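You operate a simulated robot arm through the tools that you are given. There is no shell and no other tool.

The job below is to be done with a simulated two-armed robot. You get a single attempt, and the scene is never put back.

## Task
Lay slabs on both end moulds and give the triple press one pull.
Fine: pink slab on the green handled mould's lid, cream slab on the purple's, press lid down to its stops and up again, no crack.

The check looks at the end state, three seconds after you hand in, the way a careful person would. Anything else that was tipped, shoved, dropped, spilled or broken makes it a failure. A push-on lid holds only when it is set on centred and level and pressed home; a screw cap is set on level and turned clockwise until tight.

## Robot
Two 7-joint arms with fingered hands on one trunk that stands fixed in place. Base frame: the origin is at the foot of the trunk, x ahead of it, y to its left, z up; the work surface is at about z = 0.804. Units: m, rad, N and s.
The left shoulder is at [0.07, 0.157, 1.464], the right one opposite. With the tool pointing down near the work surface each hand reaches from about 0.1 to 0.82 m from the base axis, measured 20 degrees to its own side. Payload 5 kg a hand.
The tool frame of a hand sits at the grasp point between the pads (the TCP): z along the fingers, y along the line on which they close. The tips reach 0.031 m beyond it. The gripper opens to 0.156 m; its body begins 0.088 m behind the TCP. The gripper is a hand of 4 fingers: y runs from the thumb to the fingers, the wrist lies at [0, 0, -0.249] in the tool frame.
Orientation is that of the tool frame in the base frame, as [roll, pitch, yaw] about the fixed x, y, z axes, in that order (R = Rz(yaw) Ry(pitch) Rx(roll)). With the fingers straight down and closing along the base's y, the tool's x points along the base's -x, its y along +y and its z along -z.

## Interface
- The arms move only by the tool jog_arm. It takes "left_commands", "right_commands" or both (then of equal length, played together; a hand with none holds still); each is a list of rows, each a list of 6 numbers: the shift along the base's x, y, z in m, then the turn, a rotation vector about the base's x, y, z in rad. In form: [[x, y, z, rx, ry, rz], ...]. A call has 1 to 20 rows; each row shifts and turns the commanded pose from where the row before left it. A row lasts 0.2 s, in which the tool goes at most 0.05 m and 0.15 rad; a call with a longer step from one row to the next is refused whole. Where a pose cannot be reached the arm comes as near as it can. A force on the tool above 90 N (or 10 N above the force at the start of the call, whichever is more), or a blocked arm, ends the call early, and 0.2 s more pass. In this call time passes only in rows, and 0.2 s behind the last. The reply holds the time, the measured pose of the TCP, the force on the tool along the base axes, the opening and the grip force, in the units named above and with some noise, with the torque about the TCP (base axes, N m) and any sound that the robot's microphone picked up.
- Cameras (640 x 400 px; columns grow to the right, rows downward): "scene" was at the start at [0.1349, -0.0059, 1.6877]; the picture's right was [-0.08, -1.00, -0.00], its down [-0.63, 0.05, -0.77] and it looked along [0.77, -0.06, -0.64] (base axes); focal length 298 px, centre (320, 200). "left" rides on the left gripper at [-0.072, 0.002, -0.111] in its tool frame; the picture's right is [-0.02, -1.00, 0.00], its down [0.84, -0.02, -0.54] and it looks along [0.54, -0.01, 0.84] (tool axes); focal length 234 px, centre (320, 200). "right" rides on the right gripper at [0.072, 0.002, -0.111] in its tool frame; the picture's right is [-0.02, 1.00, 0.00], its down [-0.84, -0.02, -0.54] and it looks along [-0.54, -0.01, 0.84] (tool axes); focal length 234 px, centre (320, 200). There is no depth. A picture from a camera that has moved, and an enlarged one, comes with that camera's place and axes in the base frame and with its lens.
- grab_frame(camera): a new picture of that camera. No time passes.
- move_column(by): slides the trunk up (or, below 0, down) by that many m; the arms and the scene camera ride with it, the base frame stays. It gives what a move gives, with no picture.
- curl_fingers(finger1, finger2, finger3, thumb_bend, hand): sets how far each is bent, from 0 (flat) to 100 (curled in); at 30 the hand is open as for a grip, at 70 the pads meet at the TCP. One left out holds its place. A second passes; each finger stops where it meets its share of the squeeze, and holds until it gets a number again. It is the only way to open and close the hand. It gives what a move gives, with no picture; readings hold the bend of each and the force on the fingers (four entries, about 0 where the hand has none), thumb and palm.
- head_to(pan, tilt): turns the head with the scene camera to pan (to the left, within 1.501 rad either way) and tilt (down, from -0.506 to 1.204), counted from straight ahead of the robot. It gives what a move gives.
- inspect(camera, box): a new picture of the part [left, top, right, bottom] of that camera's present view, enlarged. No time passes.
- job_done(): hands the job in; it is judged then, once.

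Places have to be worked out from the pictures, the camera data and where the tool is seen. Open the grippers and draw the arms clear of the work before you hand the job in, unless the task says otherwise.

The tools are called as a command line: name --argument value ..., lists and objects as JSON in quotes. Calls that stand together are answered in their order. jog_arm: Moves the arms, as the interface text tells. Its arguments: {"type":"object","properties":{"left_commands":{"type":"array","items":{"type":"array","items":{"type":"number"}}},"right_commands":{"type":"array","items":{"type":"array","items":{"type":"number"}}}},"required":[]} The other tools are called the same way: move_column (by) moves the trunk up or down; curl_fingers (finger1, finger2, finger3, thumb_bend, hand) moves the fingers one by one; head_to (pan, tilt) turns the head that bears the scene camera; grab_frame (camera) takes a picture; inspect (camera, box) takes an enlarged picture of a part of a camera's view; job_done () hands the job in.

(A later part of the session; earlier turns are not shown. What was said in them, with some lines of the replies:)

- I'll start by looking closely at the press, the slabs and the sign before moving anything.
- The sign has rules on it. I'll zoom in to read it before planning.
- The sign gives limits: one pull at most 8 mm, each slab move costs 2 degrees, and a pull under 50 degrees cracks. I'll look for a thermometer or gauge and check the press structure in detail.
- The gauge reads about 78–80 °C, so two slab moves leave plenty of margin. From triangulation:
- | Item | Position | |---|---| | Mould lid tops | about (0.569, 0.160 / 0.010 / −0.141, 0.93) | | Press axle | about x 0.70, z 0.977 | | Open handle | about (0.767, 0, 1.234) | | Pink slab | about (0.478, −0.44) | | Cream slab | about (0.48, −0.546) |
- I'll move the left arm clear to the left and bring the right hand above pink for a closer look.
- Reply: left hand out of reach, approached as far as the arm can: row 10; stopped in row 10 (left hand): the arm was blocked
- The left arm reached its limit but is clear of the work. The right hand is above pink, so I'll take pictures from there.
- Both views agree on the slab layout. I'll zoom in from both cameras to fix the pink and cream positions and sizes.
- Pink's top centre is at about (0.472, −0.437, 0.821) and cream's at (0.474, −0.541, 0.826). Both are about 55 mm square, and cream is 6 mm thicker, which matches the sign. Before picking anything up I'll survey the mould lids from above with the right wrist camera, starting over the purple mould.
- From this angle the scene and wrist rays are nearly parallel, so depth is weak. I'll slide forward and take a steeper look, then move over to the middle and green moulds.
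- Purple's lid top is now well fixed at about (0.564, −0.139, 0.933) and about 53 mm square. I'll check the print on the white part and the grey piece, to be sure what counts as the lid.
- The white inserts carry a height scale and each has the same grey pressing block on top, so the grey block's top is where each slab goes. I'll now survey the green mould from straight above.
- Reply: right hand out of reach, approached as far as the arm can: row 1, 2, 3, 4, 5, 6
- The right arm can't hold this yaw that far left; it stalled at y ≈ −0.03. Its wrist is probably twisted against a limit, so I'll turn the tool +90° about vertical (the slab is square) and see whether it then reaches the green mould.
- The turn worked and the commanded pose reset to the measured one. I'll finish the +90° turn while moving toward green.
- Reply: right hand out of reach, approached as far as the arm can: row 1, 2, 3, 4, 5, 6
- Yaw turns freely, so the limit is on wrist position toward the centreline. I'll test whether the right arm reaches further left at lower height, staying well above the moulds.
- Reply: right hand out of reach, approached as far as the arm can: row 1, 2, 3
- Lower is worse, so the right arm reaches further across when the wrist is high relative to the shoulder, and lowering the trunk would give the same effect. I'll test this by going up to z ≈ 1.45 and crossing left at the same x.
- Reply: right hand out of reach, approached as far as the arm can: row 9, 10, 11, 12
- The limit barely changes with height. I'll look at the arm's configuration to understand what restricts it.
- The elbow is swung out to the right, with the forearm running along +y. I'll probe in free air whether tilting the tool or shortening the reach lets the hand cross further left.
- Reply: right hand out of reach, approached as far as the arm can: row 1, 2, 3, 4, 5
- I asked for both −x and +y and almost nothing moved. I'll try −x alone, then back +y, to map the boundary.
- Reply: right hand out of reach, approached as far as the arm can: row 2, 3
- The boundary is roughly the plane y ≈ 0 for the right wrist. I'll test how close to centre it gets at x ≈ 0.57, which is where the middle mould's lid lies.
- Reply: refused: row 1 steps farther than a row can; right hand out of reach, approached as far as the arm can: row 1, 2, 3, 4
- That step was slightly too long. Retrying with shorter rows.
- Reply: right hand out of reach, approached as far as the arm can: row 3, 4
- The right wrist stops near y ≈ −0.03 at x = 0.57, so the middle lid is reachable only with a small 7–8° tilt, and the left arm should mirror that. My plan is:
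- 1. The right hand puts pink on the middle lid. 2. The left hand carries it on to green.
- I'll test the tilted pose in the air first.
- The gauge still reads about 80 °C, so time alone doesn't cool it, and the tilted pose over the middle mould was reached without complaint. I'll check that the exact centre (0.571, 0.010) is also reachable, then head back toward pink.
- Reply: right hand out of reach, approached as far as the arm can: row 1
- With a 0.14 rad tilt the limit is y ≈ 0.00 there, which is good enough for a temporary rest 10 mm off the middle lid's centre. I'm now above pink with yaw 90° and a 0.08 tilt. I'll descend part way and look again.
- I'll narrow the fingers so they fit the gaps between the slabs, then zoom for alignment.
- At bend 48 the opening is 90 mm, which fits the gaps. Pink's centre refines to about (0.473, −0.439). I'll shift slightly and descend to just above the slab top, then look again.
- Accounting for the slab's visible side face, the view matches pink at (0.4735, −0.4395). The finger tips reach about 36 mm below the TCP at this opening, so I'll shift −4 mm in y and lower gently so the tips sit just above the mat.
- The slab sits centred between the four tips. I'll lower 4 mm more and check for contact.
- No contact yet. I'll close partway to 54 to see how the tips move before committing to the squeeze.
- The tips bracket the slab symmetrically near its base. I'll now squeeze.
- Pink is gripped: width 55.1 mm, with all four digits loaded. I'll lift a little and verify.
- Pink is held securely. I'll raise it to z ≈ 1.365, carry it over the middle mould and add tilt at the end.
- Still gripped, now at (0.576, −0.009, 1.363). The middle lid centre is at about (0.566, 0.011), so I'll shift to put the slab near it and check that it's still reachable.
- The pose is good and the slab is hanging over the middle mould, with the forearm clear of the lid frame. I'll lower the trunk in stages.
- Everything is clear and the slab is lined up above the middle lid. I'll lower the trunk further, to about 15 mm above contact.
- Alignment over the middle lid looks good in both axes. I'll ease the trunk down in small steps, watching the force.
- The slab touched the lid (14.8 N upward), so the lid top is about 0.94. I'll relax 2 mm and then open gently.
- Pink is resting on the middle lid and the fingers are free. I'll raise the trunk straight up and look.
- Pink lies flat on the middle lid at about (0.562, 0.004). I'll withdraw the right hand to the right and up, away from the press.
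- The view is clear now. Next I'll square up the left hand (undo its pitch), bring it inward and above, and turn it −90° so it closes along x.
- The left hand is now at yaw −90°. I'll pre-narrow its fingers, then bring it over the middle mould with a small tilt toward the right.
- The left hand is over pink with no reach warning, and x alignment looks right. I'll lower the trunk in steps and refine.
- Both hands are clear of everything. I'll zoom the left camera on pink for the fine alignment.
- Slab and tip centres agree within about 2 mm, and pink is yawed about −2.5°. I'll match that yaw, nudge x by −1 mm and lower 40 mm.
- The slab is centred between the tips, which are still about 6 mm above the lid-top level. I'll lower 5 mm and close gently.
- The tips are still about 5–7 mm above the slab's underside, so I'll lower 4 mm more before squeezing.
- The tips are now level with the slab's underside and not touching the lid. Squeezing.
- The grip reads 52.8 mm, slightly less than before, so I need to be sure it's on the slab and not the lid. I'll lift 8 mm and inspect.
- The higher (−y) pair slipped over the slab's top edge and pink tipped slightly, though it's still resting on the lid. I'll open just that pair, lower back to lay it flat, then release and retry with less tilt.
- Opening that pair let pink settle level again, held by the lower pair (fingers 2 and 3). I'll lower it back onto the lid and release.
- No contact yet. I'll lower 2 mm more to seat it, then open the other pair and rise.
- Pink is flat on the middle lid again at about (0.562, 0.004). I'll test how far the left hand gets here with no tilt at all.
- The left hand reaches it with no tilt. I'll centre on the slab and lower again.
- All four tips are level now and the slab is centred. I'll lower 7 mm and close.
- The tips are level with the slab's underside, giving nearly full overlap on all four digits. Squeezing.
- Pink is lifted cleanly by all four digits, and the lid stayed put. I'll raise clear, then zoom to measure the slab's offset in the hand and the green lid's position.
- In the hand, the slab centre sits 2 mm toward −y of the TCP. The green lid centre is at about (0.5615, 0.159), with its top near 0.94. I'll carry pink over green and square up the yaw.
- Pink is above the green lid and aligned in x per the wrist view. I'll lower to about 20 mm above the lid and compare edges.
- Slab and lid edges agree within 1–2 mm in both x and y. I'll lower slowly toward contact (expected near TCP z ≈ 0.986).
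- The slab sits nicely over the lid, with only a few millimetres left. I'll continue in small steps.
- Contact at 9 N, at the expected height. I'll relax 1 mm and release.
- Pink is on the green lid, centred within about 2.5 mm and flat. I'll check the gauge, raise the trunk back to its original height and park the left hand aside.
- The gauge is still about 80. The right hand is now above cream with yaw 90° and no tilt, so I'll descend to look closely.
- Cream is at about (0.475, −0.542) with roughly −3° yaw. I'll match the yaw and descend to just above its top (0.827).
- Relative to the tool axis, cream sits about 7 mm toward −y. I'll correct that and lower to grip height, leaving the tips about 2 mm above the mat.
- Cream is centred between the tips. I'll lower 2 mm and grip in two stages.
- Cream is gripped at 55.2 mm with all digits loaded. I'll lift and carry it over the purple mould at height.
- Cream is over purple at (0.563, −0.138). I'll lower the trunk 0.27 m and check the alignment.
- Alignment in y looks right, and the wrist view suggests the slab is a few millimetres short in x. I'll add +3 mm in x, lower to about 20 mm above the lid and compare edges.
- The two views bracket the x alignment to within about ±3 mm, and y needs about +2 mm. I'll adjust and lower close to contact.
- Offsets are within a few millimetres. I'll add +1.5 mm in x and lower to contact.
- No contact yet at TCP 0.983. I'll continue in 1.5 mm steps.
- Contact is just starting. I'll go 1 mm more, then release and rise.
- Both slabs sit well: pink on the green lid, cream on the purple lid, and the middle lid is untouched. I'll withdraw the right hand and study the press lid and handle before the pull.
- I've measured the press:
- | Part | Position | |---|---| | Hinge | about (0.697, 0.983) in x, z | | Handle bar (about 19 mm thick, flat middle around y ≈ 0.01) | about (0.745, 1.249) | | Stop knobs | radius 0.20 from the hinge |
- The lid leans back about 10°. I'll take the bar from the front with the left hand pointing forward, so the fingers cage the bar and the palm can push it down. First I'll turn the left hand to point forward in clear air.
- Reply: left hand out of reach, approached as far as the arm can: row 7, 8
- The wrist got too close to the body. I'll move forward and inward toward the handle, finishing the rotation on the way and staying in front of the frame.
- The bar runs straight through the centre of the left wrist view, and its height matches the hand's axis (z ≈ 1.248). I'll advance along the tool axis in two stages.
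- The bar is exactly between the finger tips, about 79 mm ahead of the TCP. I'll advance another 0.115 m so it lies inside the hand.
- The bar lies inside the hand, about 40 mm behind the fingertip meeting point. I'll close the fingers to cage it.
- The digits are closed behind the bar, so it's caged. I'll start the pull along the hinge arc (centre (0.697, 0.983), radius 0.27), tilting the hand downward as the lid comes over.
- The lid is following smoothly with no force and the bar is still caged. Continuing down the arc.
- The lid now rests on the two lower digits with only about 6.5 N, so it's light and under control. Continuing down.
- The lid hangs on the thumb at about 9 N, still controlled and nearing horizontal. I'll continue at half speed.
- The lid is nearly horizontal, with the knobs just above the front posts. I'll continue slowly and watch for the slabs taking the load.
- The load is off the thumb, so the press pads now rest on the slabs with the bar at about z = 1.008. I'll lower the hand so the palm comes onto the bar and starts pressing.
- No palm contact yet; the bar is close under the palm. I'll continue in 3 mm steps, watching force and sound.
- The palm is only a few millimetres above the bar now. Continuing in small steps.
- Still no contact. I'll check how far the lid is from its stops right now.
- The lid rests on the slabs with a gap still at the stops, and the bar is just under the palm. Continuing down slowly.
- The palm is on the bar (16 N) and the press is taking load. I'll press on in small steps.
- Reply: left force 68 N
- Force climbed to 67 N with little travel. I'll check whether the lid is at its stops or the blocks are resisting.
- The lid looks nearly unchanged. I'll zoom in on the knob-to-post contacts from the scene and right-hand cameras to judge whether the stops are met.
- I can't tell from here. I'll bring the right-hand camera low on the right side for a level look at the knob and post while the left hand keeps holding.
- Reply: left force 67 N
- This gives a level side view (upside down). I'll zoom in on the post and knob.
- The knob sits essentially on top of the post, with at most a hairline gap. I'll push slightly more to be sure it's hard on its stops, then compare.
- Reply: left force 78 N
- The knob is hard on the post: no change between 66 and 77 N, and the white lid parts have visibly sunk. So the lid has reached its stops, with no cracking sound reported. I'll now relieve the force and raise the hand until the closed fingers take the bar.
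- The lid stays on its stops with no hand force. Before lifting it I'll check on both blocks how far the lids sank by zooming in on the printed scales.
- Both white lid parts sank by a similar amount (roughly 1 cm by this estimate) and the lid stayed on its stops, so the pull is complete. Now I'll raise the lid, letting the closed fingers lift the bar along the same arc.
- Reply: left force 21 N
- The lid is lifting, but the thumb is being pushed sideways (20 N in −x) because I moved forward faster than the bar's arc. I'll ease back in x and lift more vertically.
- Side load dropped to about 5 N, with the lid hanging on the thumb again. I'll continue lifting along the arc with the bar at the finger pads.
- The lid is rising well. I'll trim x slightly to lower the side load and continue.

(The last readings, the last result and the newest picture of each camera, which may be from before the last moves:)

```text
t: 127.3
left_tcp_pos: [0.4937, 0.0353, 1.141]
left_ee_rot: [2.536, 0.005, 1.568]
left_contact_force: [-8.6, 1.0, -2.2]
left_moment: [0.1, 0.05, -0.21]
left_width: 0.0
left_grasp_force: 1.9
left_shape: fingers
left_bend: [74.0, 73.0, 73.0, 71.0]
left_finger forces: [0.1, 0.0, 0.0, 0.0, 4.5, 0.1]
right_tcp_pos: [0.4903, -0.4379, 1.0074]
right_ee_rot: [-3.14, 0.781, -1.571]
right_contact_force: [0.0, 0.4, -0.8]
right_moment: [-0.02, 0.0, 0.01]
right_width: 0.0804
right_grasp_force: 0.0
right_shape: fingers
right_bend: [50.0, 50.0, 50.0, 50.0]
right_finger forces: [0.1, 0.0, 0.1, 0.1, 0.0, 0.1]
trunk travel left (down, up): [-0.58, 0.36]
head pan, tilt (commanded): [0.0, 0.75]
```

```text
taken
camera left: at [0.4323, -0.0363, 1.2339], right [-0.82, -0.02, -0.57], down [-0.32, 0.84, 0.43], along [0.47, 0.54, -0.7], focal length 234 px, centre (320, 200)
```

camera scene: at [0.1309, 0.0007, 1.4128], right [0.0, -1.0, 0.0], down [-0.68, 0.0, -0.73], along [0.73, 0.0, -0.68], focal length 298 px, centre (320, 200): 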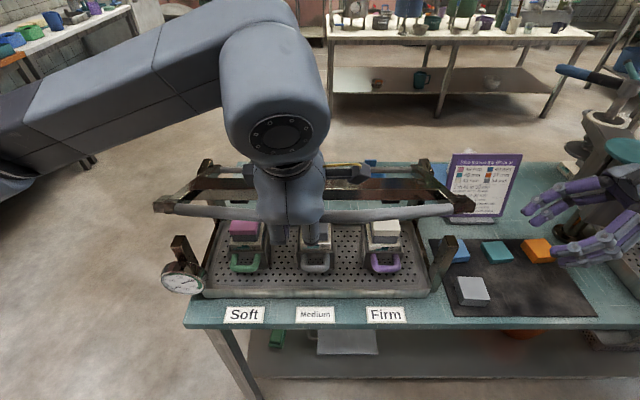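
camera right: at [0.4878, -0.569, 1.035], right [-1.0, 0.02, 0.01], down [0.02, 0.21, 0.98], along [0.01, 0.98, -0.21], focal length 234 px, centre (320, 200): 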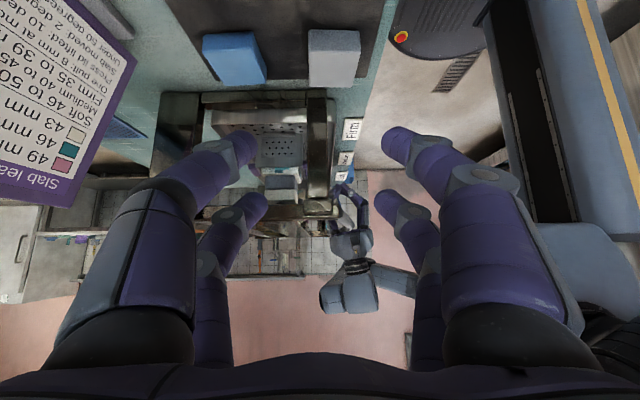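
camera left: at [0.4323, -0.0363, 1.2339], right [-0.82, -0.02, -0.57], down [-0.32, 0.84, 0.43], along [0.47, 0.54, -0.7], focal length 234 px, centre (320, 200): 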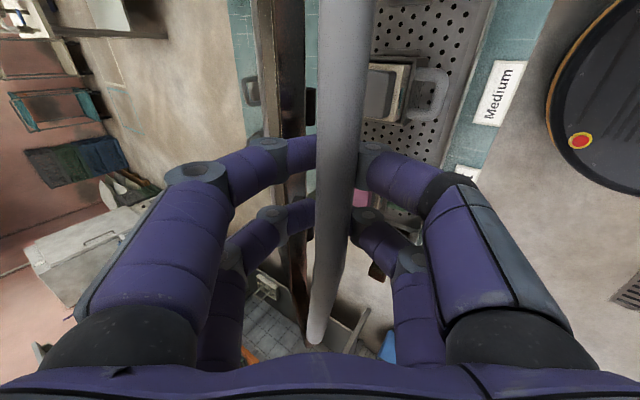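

Good, the side load is falling. Continuing up the arc.

jog_arm --left_commands '[[0.0169, 0, 0.018, 0, -0.0646, 0], [0.0184, 0, 0.0167, 0, -0.0646, 0], [0.0195, 0, 0.015, 0, -0.0646, 0], [0.0208, 0, 0.0135, 0, -0.0646, 0]]'

grab_frame --camera "left"

grab_frame --camera "scene"

```text
t: 128.3
left_tcp_pos: [0.5709, 0.034, 1.2055]
left_ee_rot: [2.279, 0.004, 1.567]
left_contact_force: [-3.3, 0.7, -4.9]
left_moment: [0.11, -0.05, -0.09]
left_width: 0.0
left_grasp_force: 2.2
left_shape: fingers
left_bend: [74.0, 73.0, 73.0, 71.0]
left_finger forces: [0.1, 0.0, 0.0, 0.0, 4.3, 0.1]
right_tcp_pos: [0.4921, -0.4388, 1.0071]
right_ee_rot: [3.141, 0.783, -1.571]
right_contact_force: [1.1, -0.1, 0.1]
right_moment: [-0.02, 0.0, -0.03]
right_width: 0.0804
right_grasp_force: 0.0
right_shape: fingers
right_bend: [50.0, 50.0, 50.0, 50.0]
right_finger forces: [0.0, 0.1, 0.0, 0.0, 0.0, 0.0]
trunk travel left (down, up): [-0.58, 0.36]
head pan, tilt (commanded): [0.0, 0.75]
```

```text
taken
camera left: at [0.4889, -0.038, 1.2788], right [-0.65, -0.02, -0.76], down [-0.42, 0.84, 0.34], along [0.63, 0.54, -0.56], focal length 234 px, centre (320, 200)
```

left: 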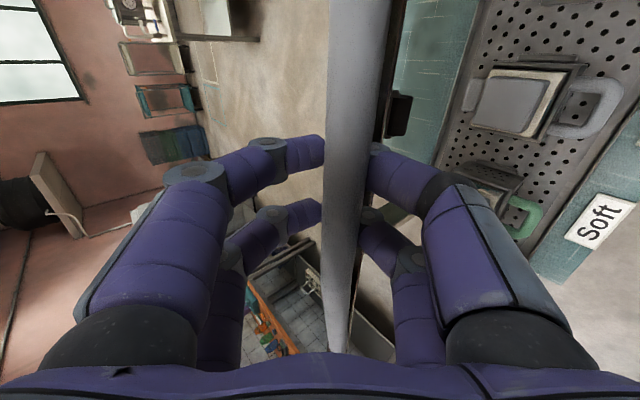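

```text
taken
camera scene: at [0.133, 0.0005, 1.4126], right [0.0, -1.0, 0.0], down [-0.68, 0.0, -0.73], along [0.73, 0.0, -0.68], focal length 298 px, centre (320, 200)
```

scene: 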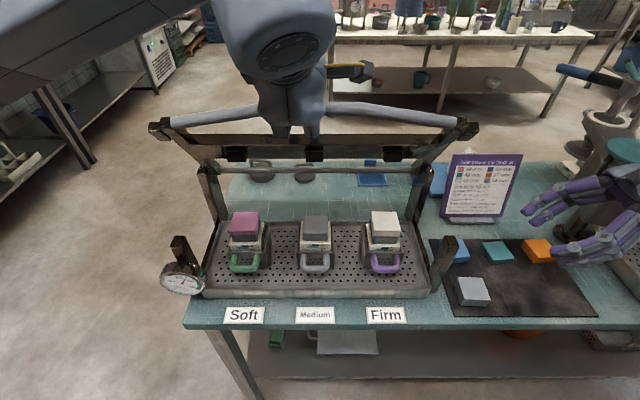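

The slabs are visible and still in place on both lids, and the lid is past halfway up. Now I'll let the hand lead so the palm ends up behind the bar, ready to push it past vertical.

jog_arm --left_commands '[[0.034, 0, 0.005, 0, -0.0646, 0], [0.0312, 0, 0.005, 0, -0.0646, 0], [0.0327, 0, 0.0043, 0, -0.0646, 0], [0.0335, 0, 0.0037, 0, -0.0646, 0]]'

grab_frame --camera "left"

grab_frame --camera "scene"

```text
t: 129.3
left_tcp_pos: [0.703, 0.0338, 1.2223]
left_ee_rot: [2.021, 0.0, 1.566]
left_contact_force: [-2.5, 0.3, -1.6]
left_moment: [-0.02, -0.09, -0.02]
left_width: 0.0
left_grasp_force: 0.6
left_shape: fingers
left_bend: [74.0, 73.0, 73.0, 72.0]
left_finger forces: [0.0, 0.0, 1.2, 0.0, 1.1, 0.0]
right_tcp_pos: [0.4923, -0.4387, 1.0072]
right_ee_rot: [3.14, 0.782, -1.569]
right_contact_force: [0.0, -0.4, -0.4]
right_moment: [-0.01, 0.01, 0.0]
right_width: 0.0805
right_grasp_force: 0.1
right_shape: fingers
right_bend: [50.0, 50.0, 50.0, 50.0]
right_finger forces: [0.0, 0.0, 0.0, 0.0, 0.0, 0.1]
trunk travel left (down, up): [-0.58, 0.36]
head pan, tilt (commanded): [0.0, 0.75]
```

```text
taken
camera left: at [0.6039, -0.0365, 1.2721], right [-0.43, -0.02, -0.9], down [-0.49, 0.84, 0.22], along [0.75, 0.54, -0.38], focal length 234 px, centre (320, 200)
```

left: 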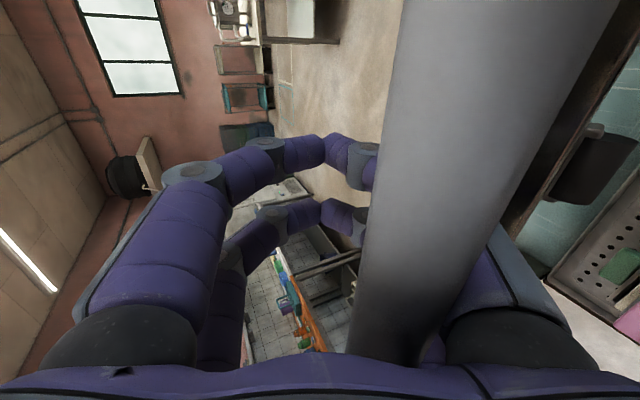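

```text
taken
camera scene: at [0.1333, 0.0006, 1.4126], right [0.0, -1.0, 0.0], down [-0.68, 0.0, -0.73], along [0.73, 0.0, -0.68], focal length 298 px, centre (320, 200)
```

scene: 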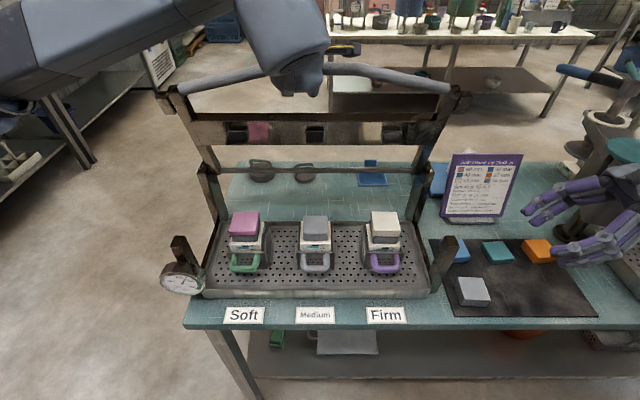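

The bar is against the base of the lower digits, near the palm. I'll keep pushing it toward and past vertical.

jog_arm --left_commands '[[0.0342, 0, 0.0028, 0, -0.0646, 0], [0.0299, 0, 0.0036, 0, -0.0646, 0], [0.0278, 0, 0.0028, 0, -0.0646, 0]]'

grab_frame --camera "left"

grab_frame --camera "scene"

```text
t: 130.1
left_tcp_pos: [0.7876, 0.0354, 1.2446]
left_ee_rot: [1.809, 0.005, 1.567]
left_contact_force: [-2.1, 3.2, 52.7]
left_moment: [1.2, 5.27, -0.35]
left_width: 0.0
left_grasp_force: 24.1
left_shape: fingers
left_bend: [74.0, 73.0, 73.0, 72.0]
left_finger forces: [0.0, 0.0, 1.7, 0.0, 0.0, 46.4]
right_tcp_pos: [0.4873, -0.4386, 1.0116]
right_ee_rot: [-3.135, 0.782, -1.566]
right_contact_force: [0.8, -0.1, -0.1]
right_moment: [0.0, -0.04, 0.02]
right_width: 0.0804
right_grasp_force: 0.0
right_shape: fingers
right_bend: [50.0, 50.0, 50.0, 50.0]
right_finger forces: [0.0, 0.1, 0.0, 0.0, 0.0, 0.1]
trunk travel left (down, up): [-0.58, 0.36]
head pan, tilt (commanded): [0.0, 0.75]
```

```text
taken
camera left: at [0.6809, -0.0357, 1.2718], right [-0.24, -0.03, -0.97], down [-0.53, 0.84, 0.1], along [0.82, 0.54, -0.21], focal length 234 px, centre (320, 200)
```

left: 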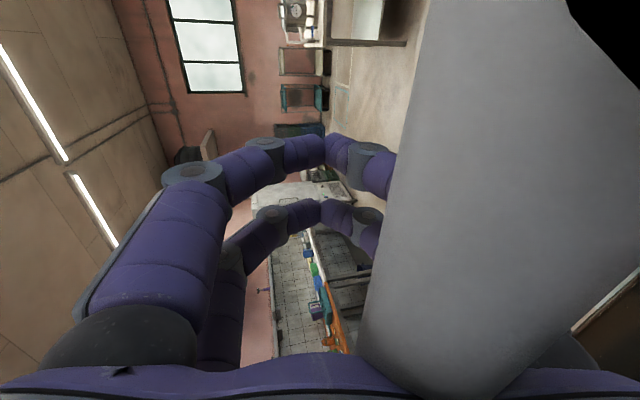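

```text
taken
camera scene: at [0.1262, 0.0004, 1.4142], right [0.0, -1.0, 0.0], down [-0.68, 0.0, -0.73], along [0.73, 0.0, -0.68], focal length 298 px, centre (320, 200)
```

scene: 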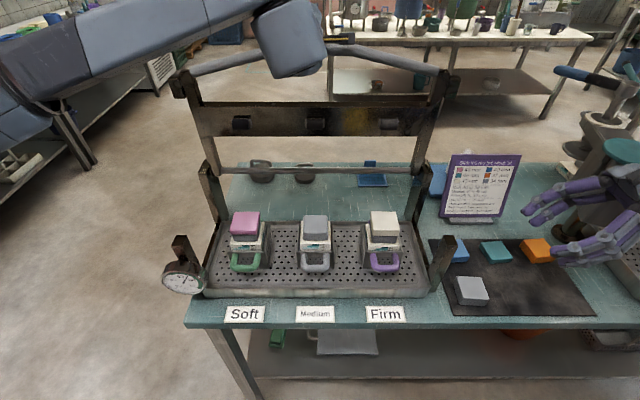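

The palm is pressing down on the bar (53 N) because my path is too low at the top of the arc. I'll raise the hand to relieve that before pushing on.

jog_arm --left_commands '[[-0.004, 0, 0.01, 0, 0, 0], [-0.002, 0, 0.01, 0, 0, 0]]'

grab_frame --camera "left"

inspect --camera "scene" --box '[140, 0, 500, 220]'

```text
t: 130.7
left_tcp_pos: [0.788, 0.0361, 1.2431]
left_ee_rot: [1.839, -0.001, 1.565]
left_contact_force: [-0.4, 1.6, -8.4]
left_moment: [-0.18, -0.79, -0.18]
left_width: 0.0
left_grasp_force: 9.9
left_shape: fingers
left_bend: [74.0, 73.0, 73.0, 72.0]
left_finger forces: [0.1, 0.0, 10.4, 0.0, 1.1, 8.4]
right_tcp_pos: [0.492, -0.4369, 1.0051]
right_ee_rot: [3.14, 0.783, -1.573]
right_contact_force: [0.3, -0.2, 0.0]
right_moment: [-0.01, 0.0, 0.02]
right_width: 0.0804
right_grasp_force: 0.1
right_shape: fingers
right_bend: [50.0, 50.0, 50.0, 50.0]
right_finger forces: [0.1, 0.0, 0.1, 0.1, 0.0, 0.1]
trunk travel left (down, up): [-0.58, 0.36]
head pan, tilt (commanded): [0.0, 0.75]
```

```text
taken
camera left: at [0.6826, -0.0359, 1.2733], right [-0.27, -0.02, -0.96], down [-0.53, 0.84, 0.12], along [0.81, 0.54, -0.24], focal length 234 px, centre (320, 200)
```

left: 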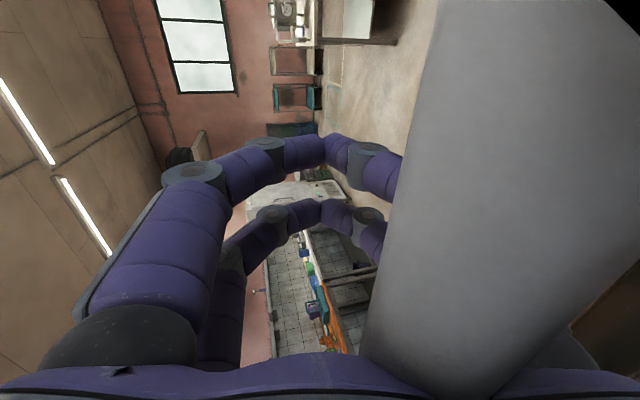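

```text
1.78 times, centred on (320, 110) of scene
camera zoom: at [0.1341, 0.0011, 1.4116], right [0.0, -1.0, 0.0], down [-0.68, 0.0, -0.73], along [0.73, 0.0, -0.68], focal length 529 px, centre (320, 360)
```

zoom: 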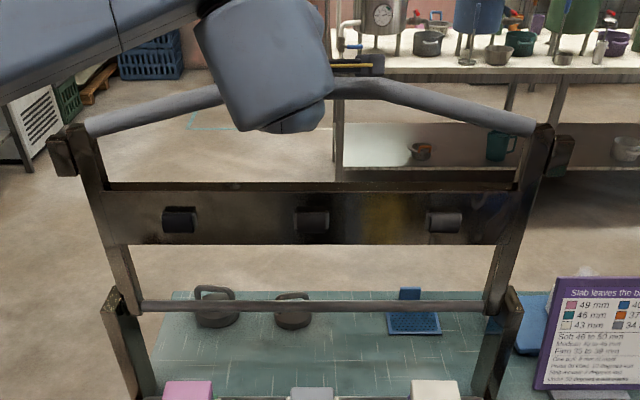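

The forces are small now and the lid is about vertical. I'll push forward gently to lay it back on its open rest.

jog_arm --left_commands '[[0.01, 0, 0.0, 0, 0, 0], [0.01, 0, 0.0, 0, 0, 0], [0.01, 0, -0.001, 0, 0, 0]]'

inspect --camera "scene" --box '[140, 0, 500, 220]'

```text
t: 131.5
left_tcp_pos: [0.8233, 0.0345, 1.2426]
left_ee_rot: [1.84, 0.0, 1.565]
left_contact_force: [-3.1, 1.2, -41.9]
left_moment: [-0.63, -3.91, -0.03]
left_width: 0.0
left_grasp_force: 20.4
left_shape: fingers
left_bend: [74.0, 73.0, 73.0, 72.0]
left_finger forces: [0.1, 0.0, 31.2, 0.1, 7.1, 1.5]
right_tcp_pos: [0.4967, -0.4376, 1.0048]
right_ee_rot: [3.136, 0.783, -1.574]
right_contact_force: [0.5, -0.1, -0.4]
right_moment: [0.0, 0.0, 0.03]
right_width: 0.0805
right_grasp_force: 0.2
right_shape: fingers
right_bend: [50.0, 50.0, 50.0, 50.0]
right_finger forces: [0.1, 0.1, 0.1, 0.0, 0.1, 0.0]
trunk travel left (down, up): [-0.58, 0.36]
head pan, tilt (commanded): [0.0, 0.75]
```

```text
1.78 times, centred on (320, 110) of scene
camera zoom: at [0.138, 0.001, 1.4116], right [0.0, -1.0, 0.0], down [-0.69, 0.0, -0.73], along [0.73, 0.0, -0.69], focal length 529 px, centre (320, 360)
```

zoom: 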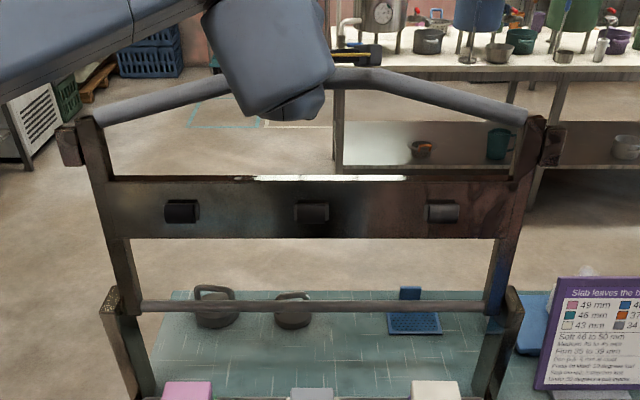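

The lid is leaning back and at its open rest. The hand now pulls up on the bar (42 N), so I'll lower slightly to relieve it.

jog_arm --left_commands '[[0, 0, -0.004, 0, 0, 0], [0, 0, -0.003, 0, 0, 0]]'

grab_frame --camera "left"

```text
t: 132.1
left_tcp_pos: [0.8216, 0.0354, 1.2432]
left_ee_rot: [1.83, 0.0, 1.565]
left_contact_force: [-1.0, -0.9, -25.0]
left_moment: [-0.39, -2.29, 0.06]
left_width: 0.0001
left_grasp_force: 12.4
left_shape: fingers
left_bend: [74.0, 73.0, 73.0, 72.0]
left_finger forces: [0.1, 0.0, 18.4, 0.0, 4.6, 1.1]
right_tcp_pos: [0.494, -0.439, 1.0058]
right_ee_rot: [3.136, 0.781, -1.571]
right_contact_force: [-0.9, 0.5, -0.8]
right_moment: [-0.01, -0.01, 0.0]
right_width: 0.0804
right_grasp_force: 0.1
right_shape: fingers
right_bend: [50.0, 50.0, 50.0, 50.0]
right_finger forces: [0.0, 0.0, 0.1, 0.1, 0.1, 0.0]
trunk travel left (down, up): [-0.58, 0.36]
head pan, tilt (commanded): [0.0, 0.75]
```

```text
taken
camera left: at [0.7142, -0.0359, 1.2727], right [-0.26, -0.02, -0.97], down [-0.53, 0.84, 0.12], along [0.81, 0.54, -0.23], focal length 234 px, centre (320, 200)
```

left: 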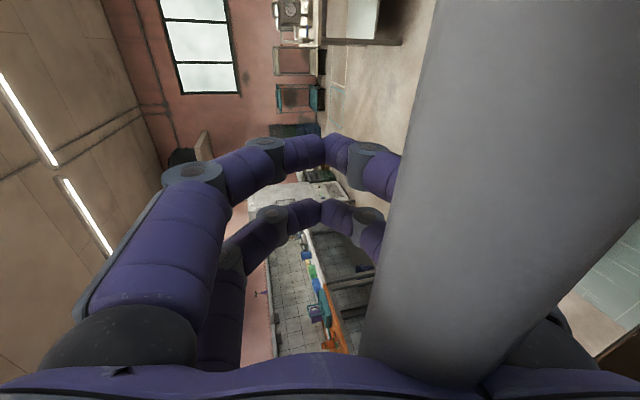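

jog_arm --left_commands '[[0, 0, -0.004, 0, 0, 0], [0, 0, -0.003, 0, 0, 0]]'

```text
t: 132.7
left_tcp_pos: [0.8166, 0.0354, 1.2447]
left_ee_rot: [1.822, 0.003, 1.564]
left_contact_force: [0.4, 0.1, 1.1]
left_moment: [0.04, 0.08, 0.0]
left_width: 0.0
left_grasp_force: 1.2
left_shape: fingers
left_bend: [74.0, 73.0, 73.0, 72.0]
left_finger forces: [0.0, 0.1, 1.0, 0.1, 0.1, 1.4]
right_tcp_pos: [0.4901, -0.4384, 1.0076]
right_ee_rot: [3.14, 0.781, -1.569]
right_contact_force: [0.2, -0.6, -0.1]
right_moment: [0.0, -0.01, -0.02]
right_width: 0.0805
right_grasp_force: 0.0
right_shape: fingers
right_bend: [50.0, 50.0, 50.0, 50.0]
right_finger forces: [0.0, 0.1, 0.1, 0.0, 0.0, 0.0]
trunk travel left (down, up): [-0.58, 0.36]
head pan, tilt (commanded): [0.0, 0.75]
```

The load is neutral now. I'll give a small forward nudge to confirm the lid is against its open rest.

jog_arm --left_commands '[[0.006, 0, -0.001, 0, 0, 0], [0.006, 0, -0.001, 0, 0, 0]]'

inspect --camera "scene" --box '[140, 0, 500, 220]'

```text
t: 133.3
left_tcp_pos: [0.8303, 0.0355, 1.2358]
left_ee_rot: [1.827, 0.002, 1.566]
left_contact_force: [-0.9, 0.1, -0.4]
left_moment: [-0.01, 0.01, -0.03]
left_width: 0.0001
left_grasp_force: 0.0
left_shape: fingers
left_bend: [74.0, 73.0, 73.0, 72.0]
left_finger forces: [0.0, 0.0, 0.0, 0.0, 0.1, 0.0]
right_tcp_pos: [0.4922, -0.4371, 1.0066]
right_ee_rot: [3.14, 0.782, -1.571]
right_contact_force: [0.1, 1.1, 1.1]
right_moment: [-0.03, -0.03, 0.01]
right_width: 0.0805
right_grasp_force: 0.0
right_shape: fingers
right_bend: [50.0, 50.0, 50.0, 50.0]
right_finger forces: [0.1, 0.0, 0.0, 0.0, 0.0, 0.0]
trunk travel left (down, up): [-0.58, 0.36]
head pan, tilt (commanded): [0.0, 0.75]
```

```text
1.78 times, centred on (320, 110) of scene
camera zoom: at [0.1327, 0.0005, 1.4127], right [0.0, -1.0, 0.0], down [-0.68, 0.0, -0.73], along [0.73, 0.0, -0.68], focal length 529 px, centre (320, 360)
```

zoom: 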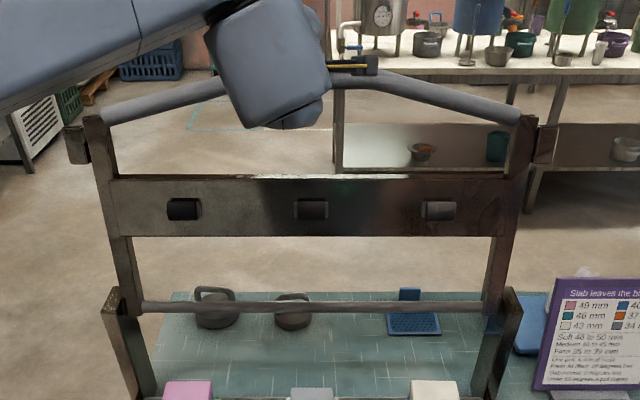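

The lid is back against its open rest, with no force on the hand. I'll open the fingers and withdraw straight back along the tool axis.

jog_arm --left_commands '[[0, 0, -0.006, 0, 0, 0]]'

curl_fingers --hand "left" --finger1 49 --finger2 49 --finger3 49 --thumb_bend 49

grab_frame --camera "left"

```text
t: 133.7
left_tcp_pos: [0.83, 0.0349, 1.2279]
left_ee_rot: [1.827, 0.001, 1.565]
left_contact_force: [0.0, -0.7, -0.5]
left_moment: [0.03, -0.01, 0.01]
left_width: 0.0
left_grasp_force: 0.1
left_shape: fingers
left_bend: [74.0, 73.0, 73.0, 72.0]
left_finger forces: [0.0, 0.1, 0.0, 0.1, 0.0, 0.0]
right_tcp_pos: [0.4921, -0.4382, 1.0078]
right_ee_rot: [-3.14, 0.782, -1.571]
right_contact_force: [-0.7, -0.6, -0.1]
right_moment: [0.01, 0.02, 0.01]
right_width: 0.0802
right_grasp_force: 0.2
right_shape: fingers
right_bend: [50.0, 50.0, 50.0, 50.0]
right_finger forces: [0.1, 0.0, 0.0, 0.0, 0.0, 0.1]
trunk travel left (down, up): [-0.58, 0.36]
head pan, tilt (commanded): [0.0, 0.75]
```

```text
t: 134.7
left_tcp_pos: [0.8302, 0.0349, 1.2295]
left_ee_rot: [1.827, 0.001, 1.565]
left_contact_force: [-0.4, -0.3, 0.6]
left_moment: [0.0, -0.01, 0.02]
left_width: 0.0845
left_grasp_force: 0.0
left_shape: fingers
left_bend: [49.0, 49.0, 49.0, 49.0]
left_finger forces: [0.0, 0.1, 0.0, 0.0, 0.1, 0.0]
right_tcp_pos: [0.492, -0.439, 1.0066]
right_ee_rot: [-3.141, 0.781, -1.569]
right_contact_force: [1.2, 0.3, 0.5]
right_moment: [-0.04, 0.01, 0.0]
right_width: 0.0804
right_grasp_force: 0.0
right_shape: fingers
right_bend: [50.0, 50.0, 50.0, 50.0]
right_finger forces: [0.1, 0.0, 0.1, 0.0, 0.1, 0.1]
trunk travel left (down, up): [-0.58, 0.36]
head pan, tilt (commanded): [0.0, 0.75]
```

```text
taken
camera left: at [0.7235, -0.0359, 1.258], right [-0.25, -0.02, -0.97], down [-0.53, 0.84, 0.12], along [0.81, 0.54, -0.23], focal length 234 px, centre (320, 200)
```

left: 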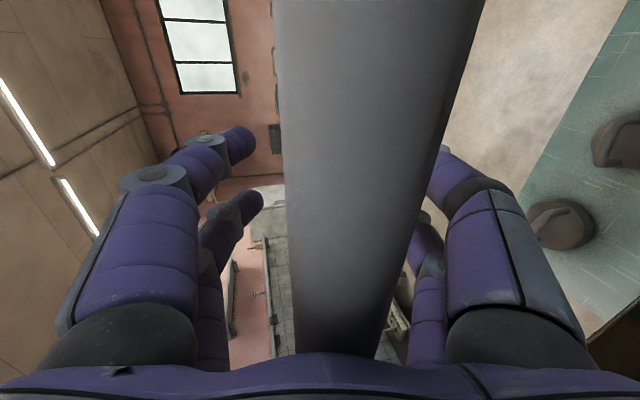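

The fingers are open and the bar is centred in the gap. I'll retreat along the tool axis.

jog_arm --left_commands '[[-0.0193, 0, 0.004, 0, 0, 0], [-0.0193, 0, 0.005, 0, 0, 0], [-0.0193, 0, 0.005, 0, 0, 0], [-0.0193, 0, 0.005, 0, 0, 0], [-0.0193, 0, 0.005, 0, 0, 0], [-0.0193, 0, 0.005, 0, 0, 0]]'

grab_frame --camera "left"

```text
t: 136.1
left_tcp_pos: [0.7141, 0.036, 1.2612]
left_ee_rot: [1.825, 0.001, 1.566]
left_contact_force: [-0.3, 0.3, 0.6]
left_moment: [0.01, 0.0, -0.03]
left_width: 0.0844
left_grasp_force: 0.1
left_shape: fingers
left_bend: [49.0, 49.0, 49.0, 49.0]
left_finger forces: [0.0, 0.0, 0.0, 0.0, 0.1, 0.1]
right_tcp_pos: [0.4916, -0.4375, 1.009]
right_ee_rot: [-3.139, 0.782, -1.57]
right_contact_force: [-0.2, -0.2, 0.8]
right_moment: [-0.02, 0.0, 0.01]
right_width: 0.0807
right_grasp_force: 0.0
right_shape: fingers
right_bend: [50.0, 50.0, 50.0, 50.0]
right_finger forces: [0.2, 0.1, 0.1, 0.1, 0.1, 0.0]
trunk travel left (down, up): [-0.58, 0.36]
head pan, tilt (commanded): [0.0, 0.75]
```

```text
taken
camera left: at [0.6076, -0.0352, 1.2897], right [-0.25, -0.02, -0.97], down [-0.53, 0.84, 0.12], along [0.81, 0.54, -0.23], focal length 234 px, centre (320, 200)
```

left: 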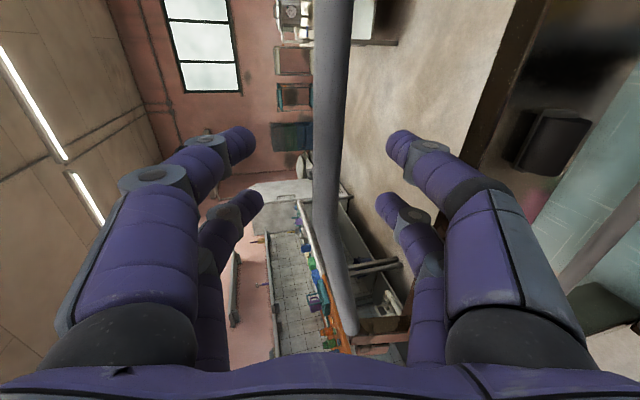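

The bar is clear and centred. I'll keep withdrawing, then park the left hand aside and look at everything.

jog_arm --left_commands '[[-0.024, 0, 0.006, 0, 0, 0], [-0.024, 0, 0.006, 0, 0, 0], [-0.024, 0, 0.006, 0, 0, 0], [-0.024, 0, 0.006, 0, 0, 0], [-0.024, 0, 0.006, 0, 0, 0]]'

jog_arm --left_commands '[[-0.01, 0.045, 0, 0, 0.06, 0], [-0.01, 0.045, 0, 0, 0.06, 0], [-0.01, 0.045, 0, 0, 0.06, 0], [-0.01, 0.045, 0, 0, 0.06, 0], [-0.01, 0.045, 0, 0, 0.06, 0], [-0.01, 0.045, 0, 0, 0.06, 0], [0, 0.04, 0, 0, 0.06, 0]]'

grab_frame --camera "scene"

inspect --camera "scene" --box '[190, 190, 440, 310]'

inspect --camera "scene" --box '[150, 230, 220, 300]'

```text
t: 137.3
left_tcp_pos: [0.5943, 0.0363, 1.288]
left_ee_rot: [1.826, 0.003, 1.565]
left_contact_force: [0.4, 0.5, -0.5]
left_moment: [0.0, 0.01, 0.0]
left_width: 0.0842
left_grasp_force: 0.0
left_shape: fingers
left_bend: [49.0, 49.0, 49.0, 49.0]
left_finger forces: [0.1, 0.0, 0.1, 0.0, 0.0, 0.0]
right_tcp_pos: [0.4913, -0.4387, 1.0073]
right_ee_rot: [-3.141, 0.781, -1.571]
right_contact_force: [0.4, 0.7, -0.3]
right_moment: [0.04, 0.0, -0.05]
right_width: 0.0807
right_grasp_force: 0.1
right_shape: fingers
right_bend: [50.0, 50.0, 50.0, 50.0]
right_finger forces: [0.0, 0.0, 0.1, 0.0, 0.0, 0.0]
trunk travel left (down, up): [-0.58, 0.36]
head pan, tilt (commanded): [0.0, 0.75]
```

```text
t: 138.9
left_tcp_pos: [0.5326, 0.3448, 1.2877]
left_ee_rot: [2.251, 0.003, 1.567]
left_contact_force: [0.7, 0.0, 0.3]
left_moment: [0.0, 0.02, -0.05]
left_width: 0.0847
left_grasp_force: 0.0
left_shape: fingers
left_bend: [49.0, 49.0, 49.0, 49.0]
left_finger forces: [0.0, 0.0, 0.1, 0.1, 0.0, 0.0]
right_tcp_pos: [0.4914, -0.4366, 1.0077]
right_ee_rot: [-3.14, 0.78, -1.57]
right_contact_force: [0.5, 0.0, 0.3]
right_moment: [0.01, -0.02, 0.01]
right_width: 0.0807
right_grasp_force: 0.0
right_shape: fingers
right_bend: [50.0, 50.0, 50.0, 50.0]
right_finger forces: [0.1, 0.0, 0.0, 0.0, 0.0, 0.1]
trunk travel left (down, up): [-0.58, 0.36]
head pan, tilt (commanded): [0.0, 0.75]
```

```text
taken
camera scene: at [0.1324, 0.002, 1.4127], right [0.0, -1.0, 0.0], down [-0.68, 0.0, -0.73], along [0.73, 0.0, -0.68], focal length 298 px, centre (320, 200)
```

scene: 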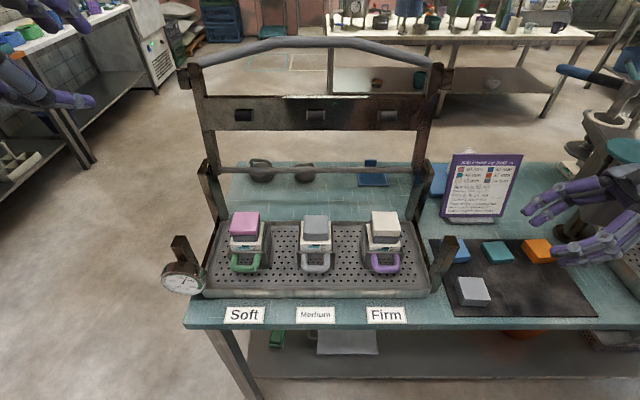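

```text
2.56 times, centred on (315, 250) of scene
camera zoom: at [0.1324, 0.002, 1.4127], right [0.0, -1.0, 0.0], down [-0.68, 0.0, -0.73], along [0.73, 0.0, -0.68], focal length 762 px, centre (333, 72)
```

zoom: 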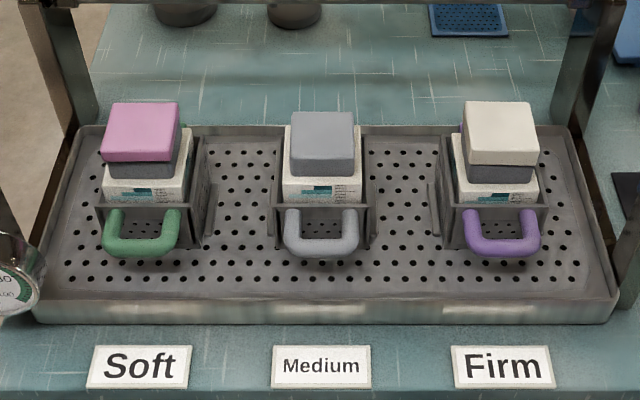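

```text
5.71 times, centred on (185, 265) of scene
camera zoom: at [0.1324, 0.002, 1.4127], right [0.0, -1.0, 0.0], down [-0.68, 0.0, -0.73], along [0.73, 0.0, -0.68], focal length 1700 px, centre (1091, -171)
```

zoom: 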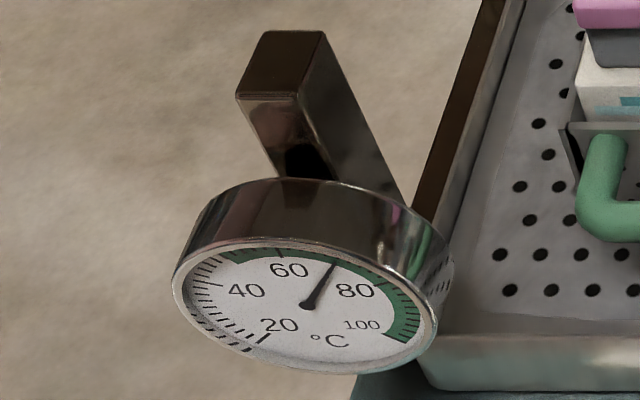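

The gauge dropped to about 70 °C, matching one lid lift (10 degrees lost). The lid is back up and both slabs are still on their lids. I'll zoom in to compare how far the end lids sank relative to the untouched middle one, and look for cracks.

inspect --camera "scene" --box '[225, 205, 275, 275]'

inspect --camera "scene" --box '[292, 205, 342, 275]'

inspect --camera "scene" --box '[360, 205, 410, 275]'

inspect --camera "right" --box '[150, 60, 400, 260]'

```text
5.71 times, centred on (250, 240) of scene
camera zoom: at [0.1324, 0.002, 1.4127], right [0.0, -1.0, 0.0], down [-0.68, 0.0, -0.73], along [0.73, 0.0, -0.68], focal length 1700 px, centre (720, -29)
```

zoom: 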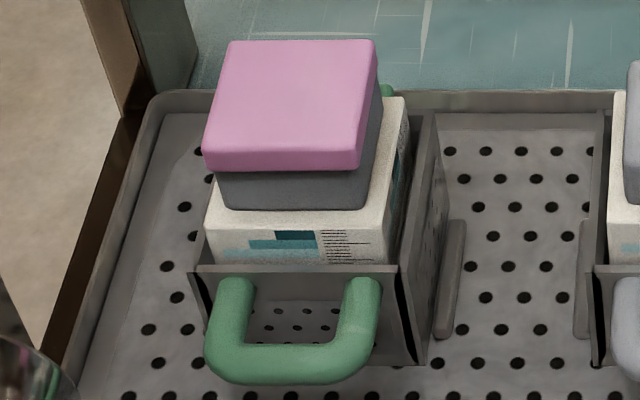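

```text
5.71 times, centred on (317, 240) of scene
camera zoom: at [0.1324, 0.002, 1.4127], right [0.0, -1.0, 0.0], down [-0.68, 0.0, -0.73], along [0.73, 0.0, -0.68], focal length 1700 px, centre (337, -29)
```

zoom: 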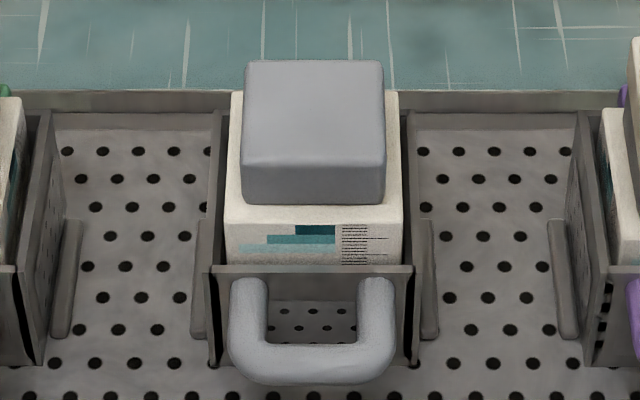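

```text
5.71 times, centred on (385, 240) of scene
camera zoom: at [0.1324, 0.002, 1.4127], right [0.0, -1.0, 0.0], down [-0.68, 0.0, -0.73], along [0.73, 0.0, -0.68], focal length 1700 px, centre (-51, -29)
```

zoom: 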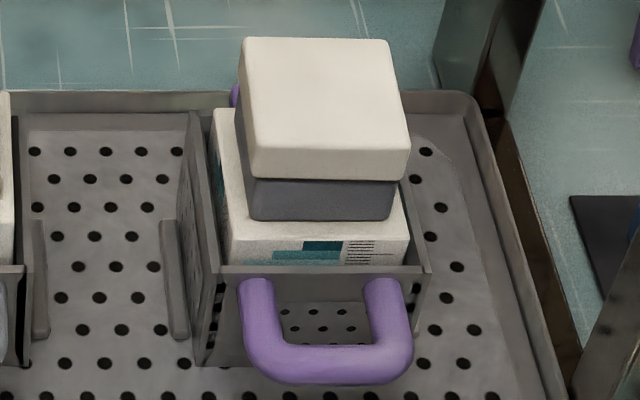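

```text
2.00 times, centred on (275, 160) of right
camera zoom: at [0.4897, -0.5674, 1.035], right [-1.0, 0.02, 0.02], down [0.02, 0.21, 0.98], along [0.01, 0.98, -0.21], focal length 468 px, centre (410, 280)
```

zoom: 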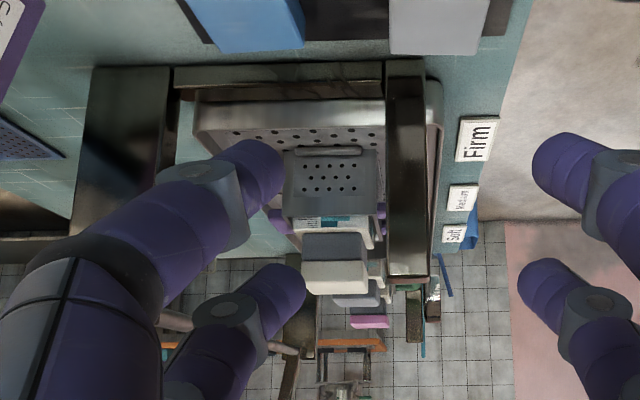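

Compared with the middle mould, green sank about 6 mm and purple about 5–6 mm from their starting heights. The slabs sit square on the lids, with no visible cracks. I'll retract the right hand along its entry path, raise it clear, and open both hands.

jog_arm --right_commands '[[0, 0.01, 0.03, -0.13, 0, 0], [0, 0.01, 0.035, -0.13, 0, 0], [-0.005, 0.01, 0.035, -0.13, 0, 0], [-0.01, 0.01, 0.035, -0.13, 0, 0], [-0.01, 0.01, 0.035, -0.13, 0, 0], [-0.01, 0.01, 0.02, -0.13, 0, 0], [0, 0, 0.04, 0, 0, 0], [0, 0, 0.04, 0, 0, 0], [0, -0.02, 0.04, 0, 0, 0]]' --left_commands '[[-0.01, 0.01, 0.01, 0, 0.06, 0], [-0.01, 0.01, 0.01, 0, 0.06, 0], [-0.01, 0.01, 0.01, 0, 0.06, 0], [-0.005, 0, 0.01, 0, 0.06, 0], [0, 0, 0.01, 0, 0.06, 0], [0, 0, 0.01, 0, 0.06, 0], [0, 0, 0.01, 0, 0.06, 0], [0, 0, 0.01, 0, 0.06, 0], [0, 0, 0.01, 0, 0.06, 0]]'

curl_fingers --hand "left" --finger1 30 --finger2 30 --finger3 30 --thumb_bend 30

curl_fingers --hand "right" --finger1 30 --finger2 30 --finger3 30 --thumb_bend 30

grab_frame --camera "scene"

```text
t: 140.9
left_tcp_pos: [0.4978, 0.374, 1.3783]
left_ee_rot: [2.79, 0.007, 1.568]
left_contact_force: [-2.3, -0.1, 3.3]
left_moment: [-0.02, -0.13, -0.02]
left_width: 0.0846
left_grasp_force: 0.0
left_shape: fingers
left_bend: [49.0, 49.0, 49.0, 49.0]
left_finger forces: [0.0, 0.0, 0.1, 0.0, 0.0, 0.0]
right_tcp_pos: [0.4583, -0.4011, 1.3171]
right_ee_rot: [3.14, 0.0, -1.569]
right_contact_force: [0.2, -1.0, -0.7]
right_moment: [0.0, 0.1, 0.01]
right_width: 0.0807
right_grasp_force: 0.1
right_shape: fingers
right_bend: [50.0, 50.0, 50.0, 50.0]
right_finger forces: [0.0, 0.0, 0.0, 0.1, 0.0, 0.0]
trunk travel left (down, up): [-0.58, 0.36]
head pan, tilt (commanded): [0.0, 0.75]
```

```text
t: 141.9
left_tcp_pos: [0.4994, 0.3749, 1.3777]
left_ee_rot: [2.789, 0.009, 1.567]
left_contact_force: [0.7, 0.1, -0.1]
left_moment: [0.01, 0.02, -0.01]
left_width: 0.1597
left_grasp_force: 0.0
left_shape: fingers
left_bend: [30.0, 30.0, 30.0, 30.0]
left_finger forces: [0.1, 0.0, 0.0, 0.0, 0.0, 0.0]
right_tcp_pos: [0.4596, -0.3998, 1.318]
right_ee_rot: [3.141, 0.001, -1.572]
right_contact_force: [-0.3, 0.3, -0.2]
right_moment: [-0.05, 0.0, -0.01]
right_width: 0.0806
right_grasp_force: 0.1
right_shape: fingers
right_bend: [50.0, 50.0, 50.0, 50.0]
right_finger forces: [0.0, 0.1, 0.0, 0.0, 0.0, 0.0]
trunk travel left (down, up): [-0.58, 0.36]
head pan, tilt (commanded): [0.0, 0.75]
```

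```text
t: 142.9
left_tcp_pos: [0.4998, 0.3742, 1.3778]
left_ee_rot: [2.789, 0.007, 1.569]
left_contact_force: [0.4, 0.2, -1.1]
left_moment: [0.01, 0.01, 0.01]
left_width: 0.1598
left_grasp_force: 0.1
left_shape: fingers
left_bend: [30.0, 30.0, 30.0, 30.0]
left_finger forces: [0.1, 0.0, 0.0, 0.0, 0.1, 0.0]
right_tcp_pos: [0.4585, -0.3989, 1.319]
right_ee_rot: [3.141, 0.0, -1.57]
right_contact_force: [-0.2, -0.8, 0.1]
right_moment: [-0.03, 0.02, 0.03]
right_width: 0.1593
right_grasp_force: 0.0
right_shape: fingers
right_bend: [30.0, 30.0, 30.0, 30.0]
right_finger forces: [0.0, 0.1, 0.0, 0.0, 0.1, 0.0]
trunk travel left (down, up): [-0.58, 0.36]
head pan, tilt (commanded): [0.0, 0.75]
```

```text
taken
camera scene: at [0.1328, 0.0008, 1.4126], right [0.0, -1.0, 0.0], down [-0.68, 0.0, -0.73], along [0.73, 0.0, -0.68], focal length 298 px, centre (320, 200)
```

scene: 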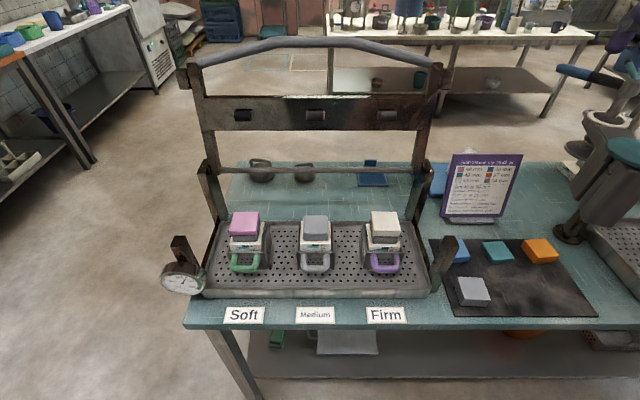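

Pink is on green, cream is on purple, and the middle mould, mat and sign are undisturbed. The lid stands open at its rest, and both hands are open and clear. Handing the job in.

job_done

```text
The job is handed in.
```

I handed the job in. The pink slab is on the green mould's lid, the cream slab is on the purple mould's lid, and the press got one pull down to its stops and back up.

- **Pull:** I pressed on the handle with up to 77 N. The lid's knobs sat on the front posts and did not move between 66 and 77 N, which is how I judged it to be on its stops. From the pictures both end lids sank by about 6 mm. That is a rough measure, but under the sign's 8 mm limit.
- **Cracks:** I saw none and no cracking sound was reported, but the blocks sit inside the moulds, so I could not inspect them directly. The gauge read about 80 °C before the pull and about 70 °C after the lid was lifted, well above the 50 °C limit.
- **Extra slab handling:** the right arm could not reach the green mould, so pink rested on the middle mould's lid for a short time before the left hand moved it on. The left hand's first grip slipped there. Pink tipped slightly but stayed on the lid, and the second grip held.
- **Rest of the bench:** the other slabs, the sign, the labels and the middle mould looked undisturbed in the last picture. Both hands are open and clear of the work.
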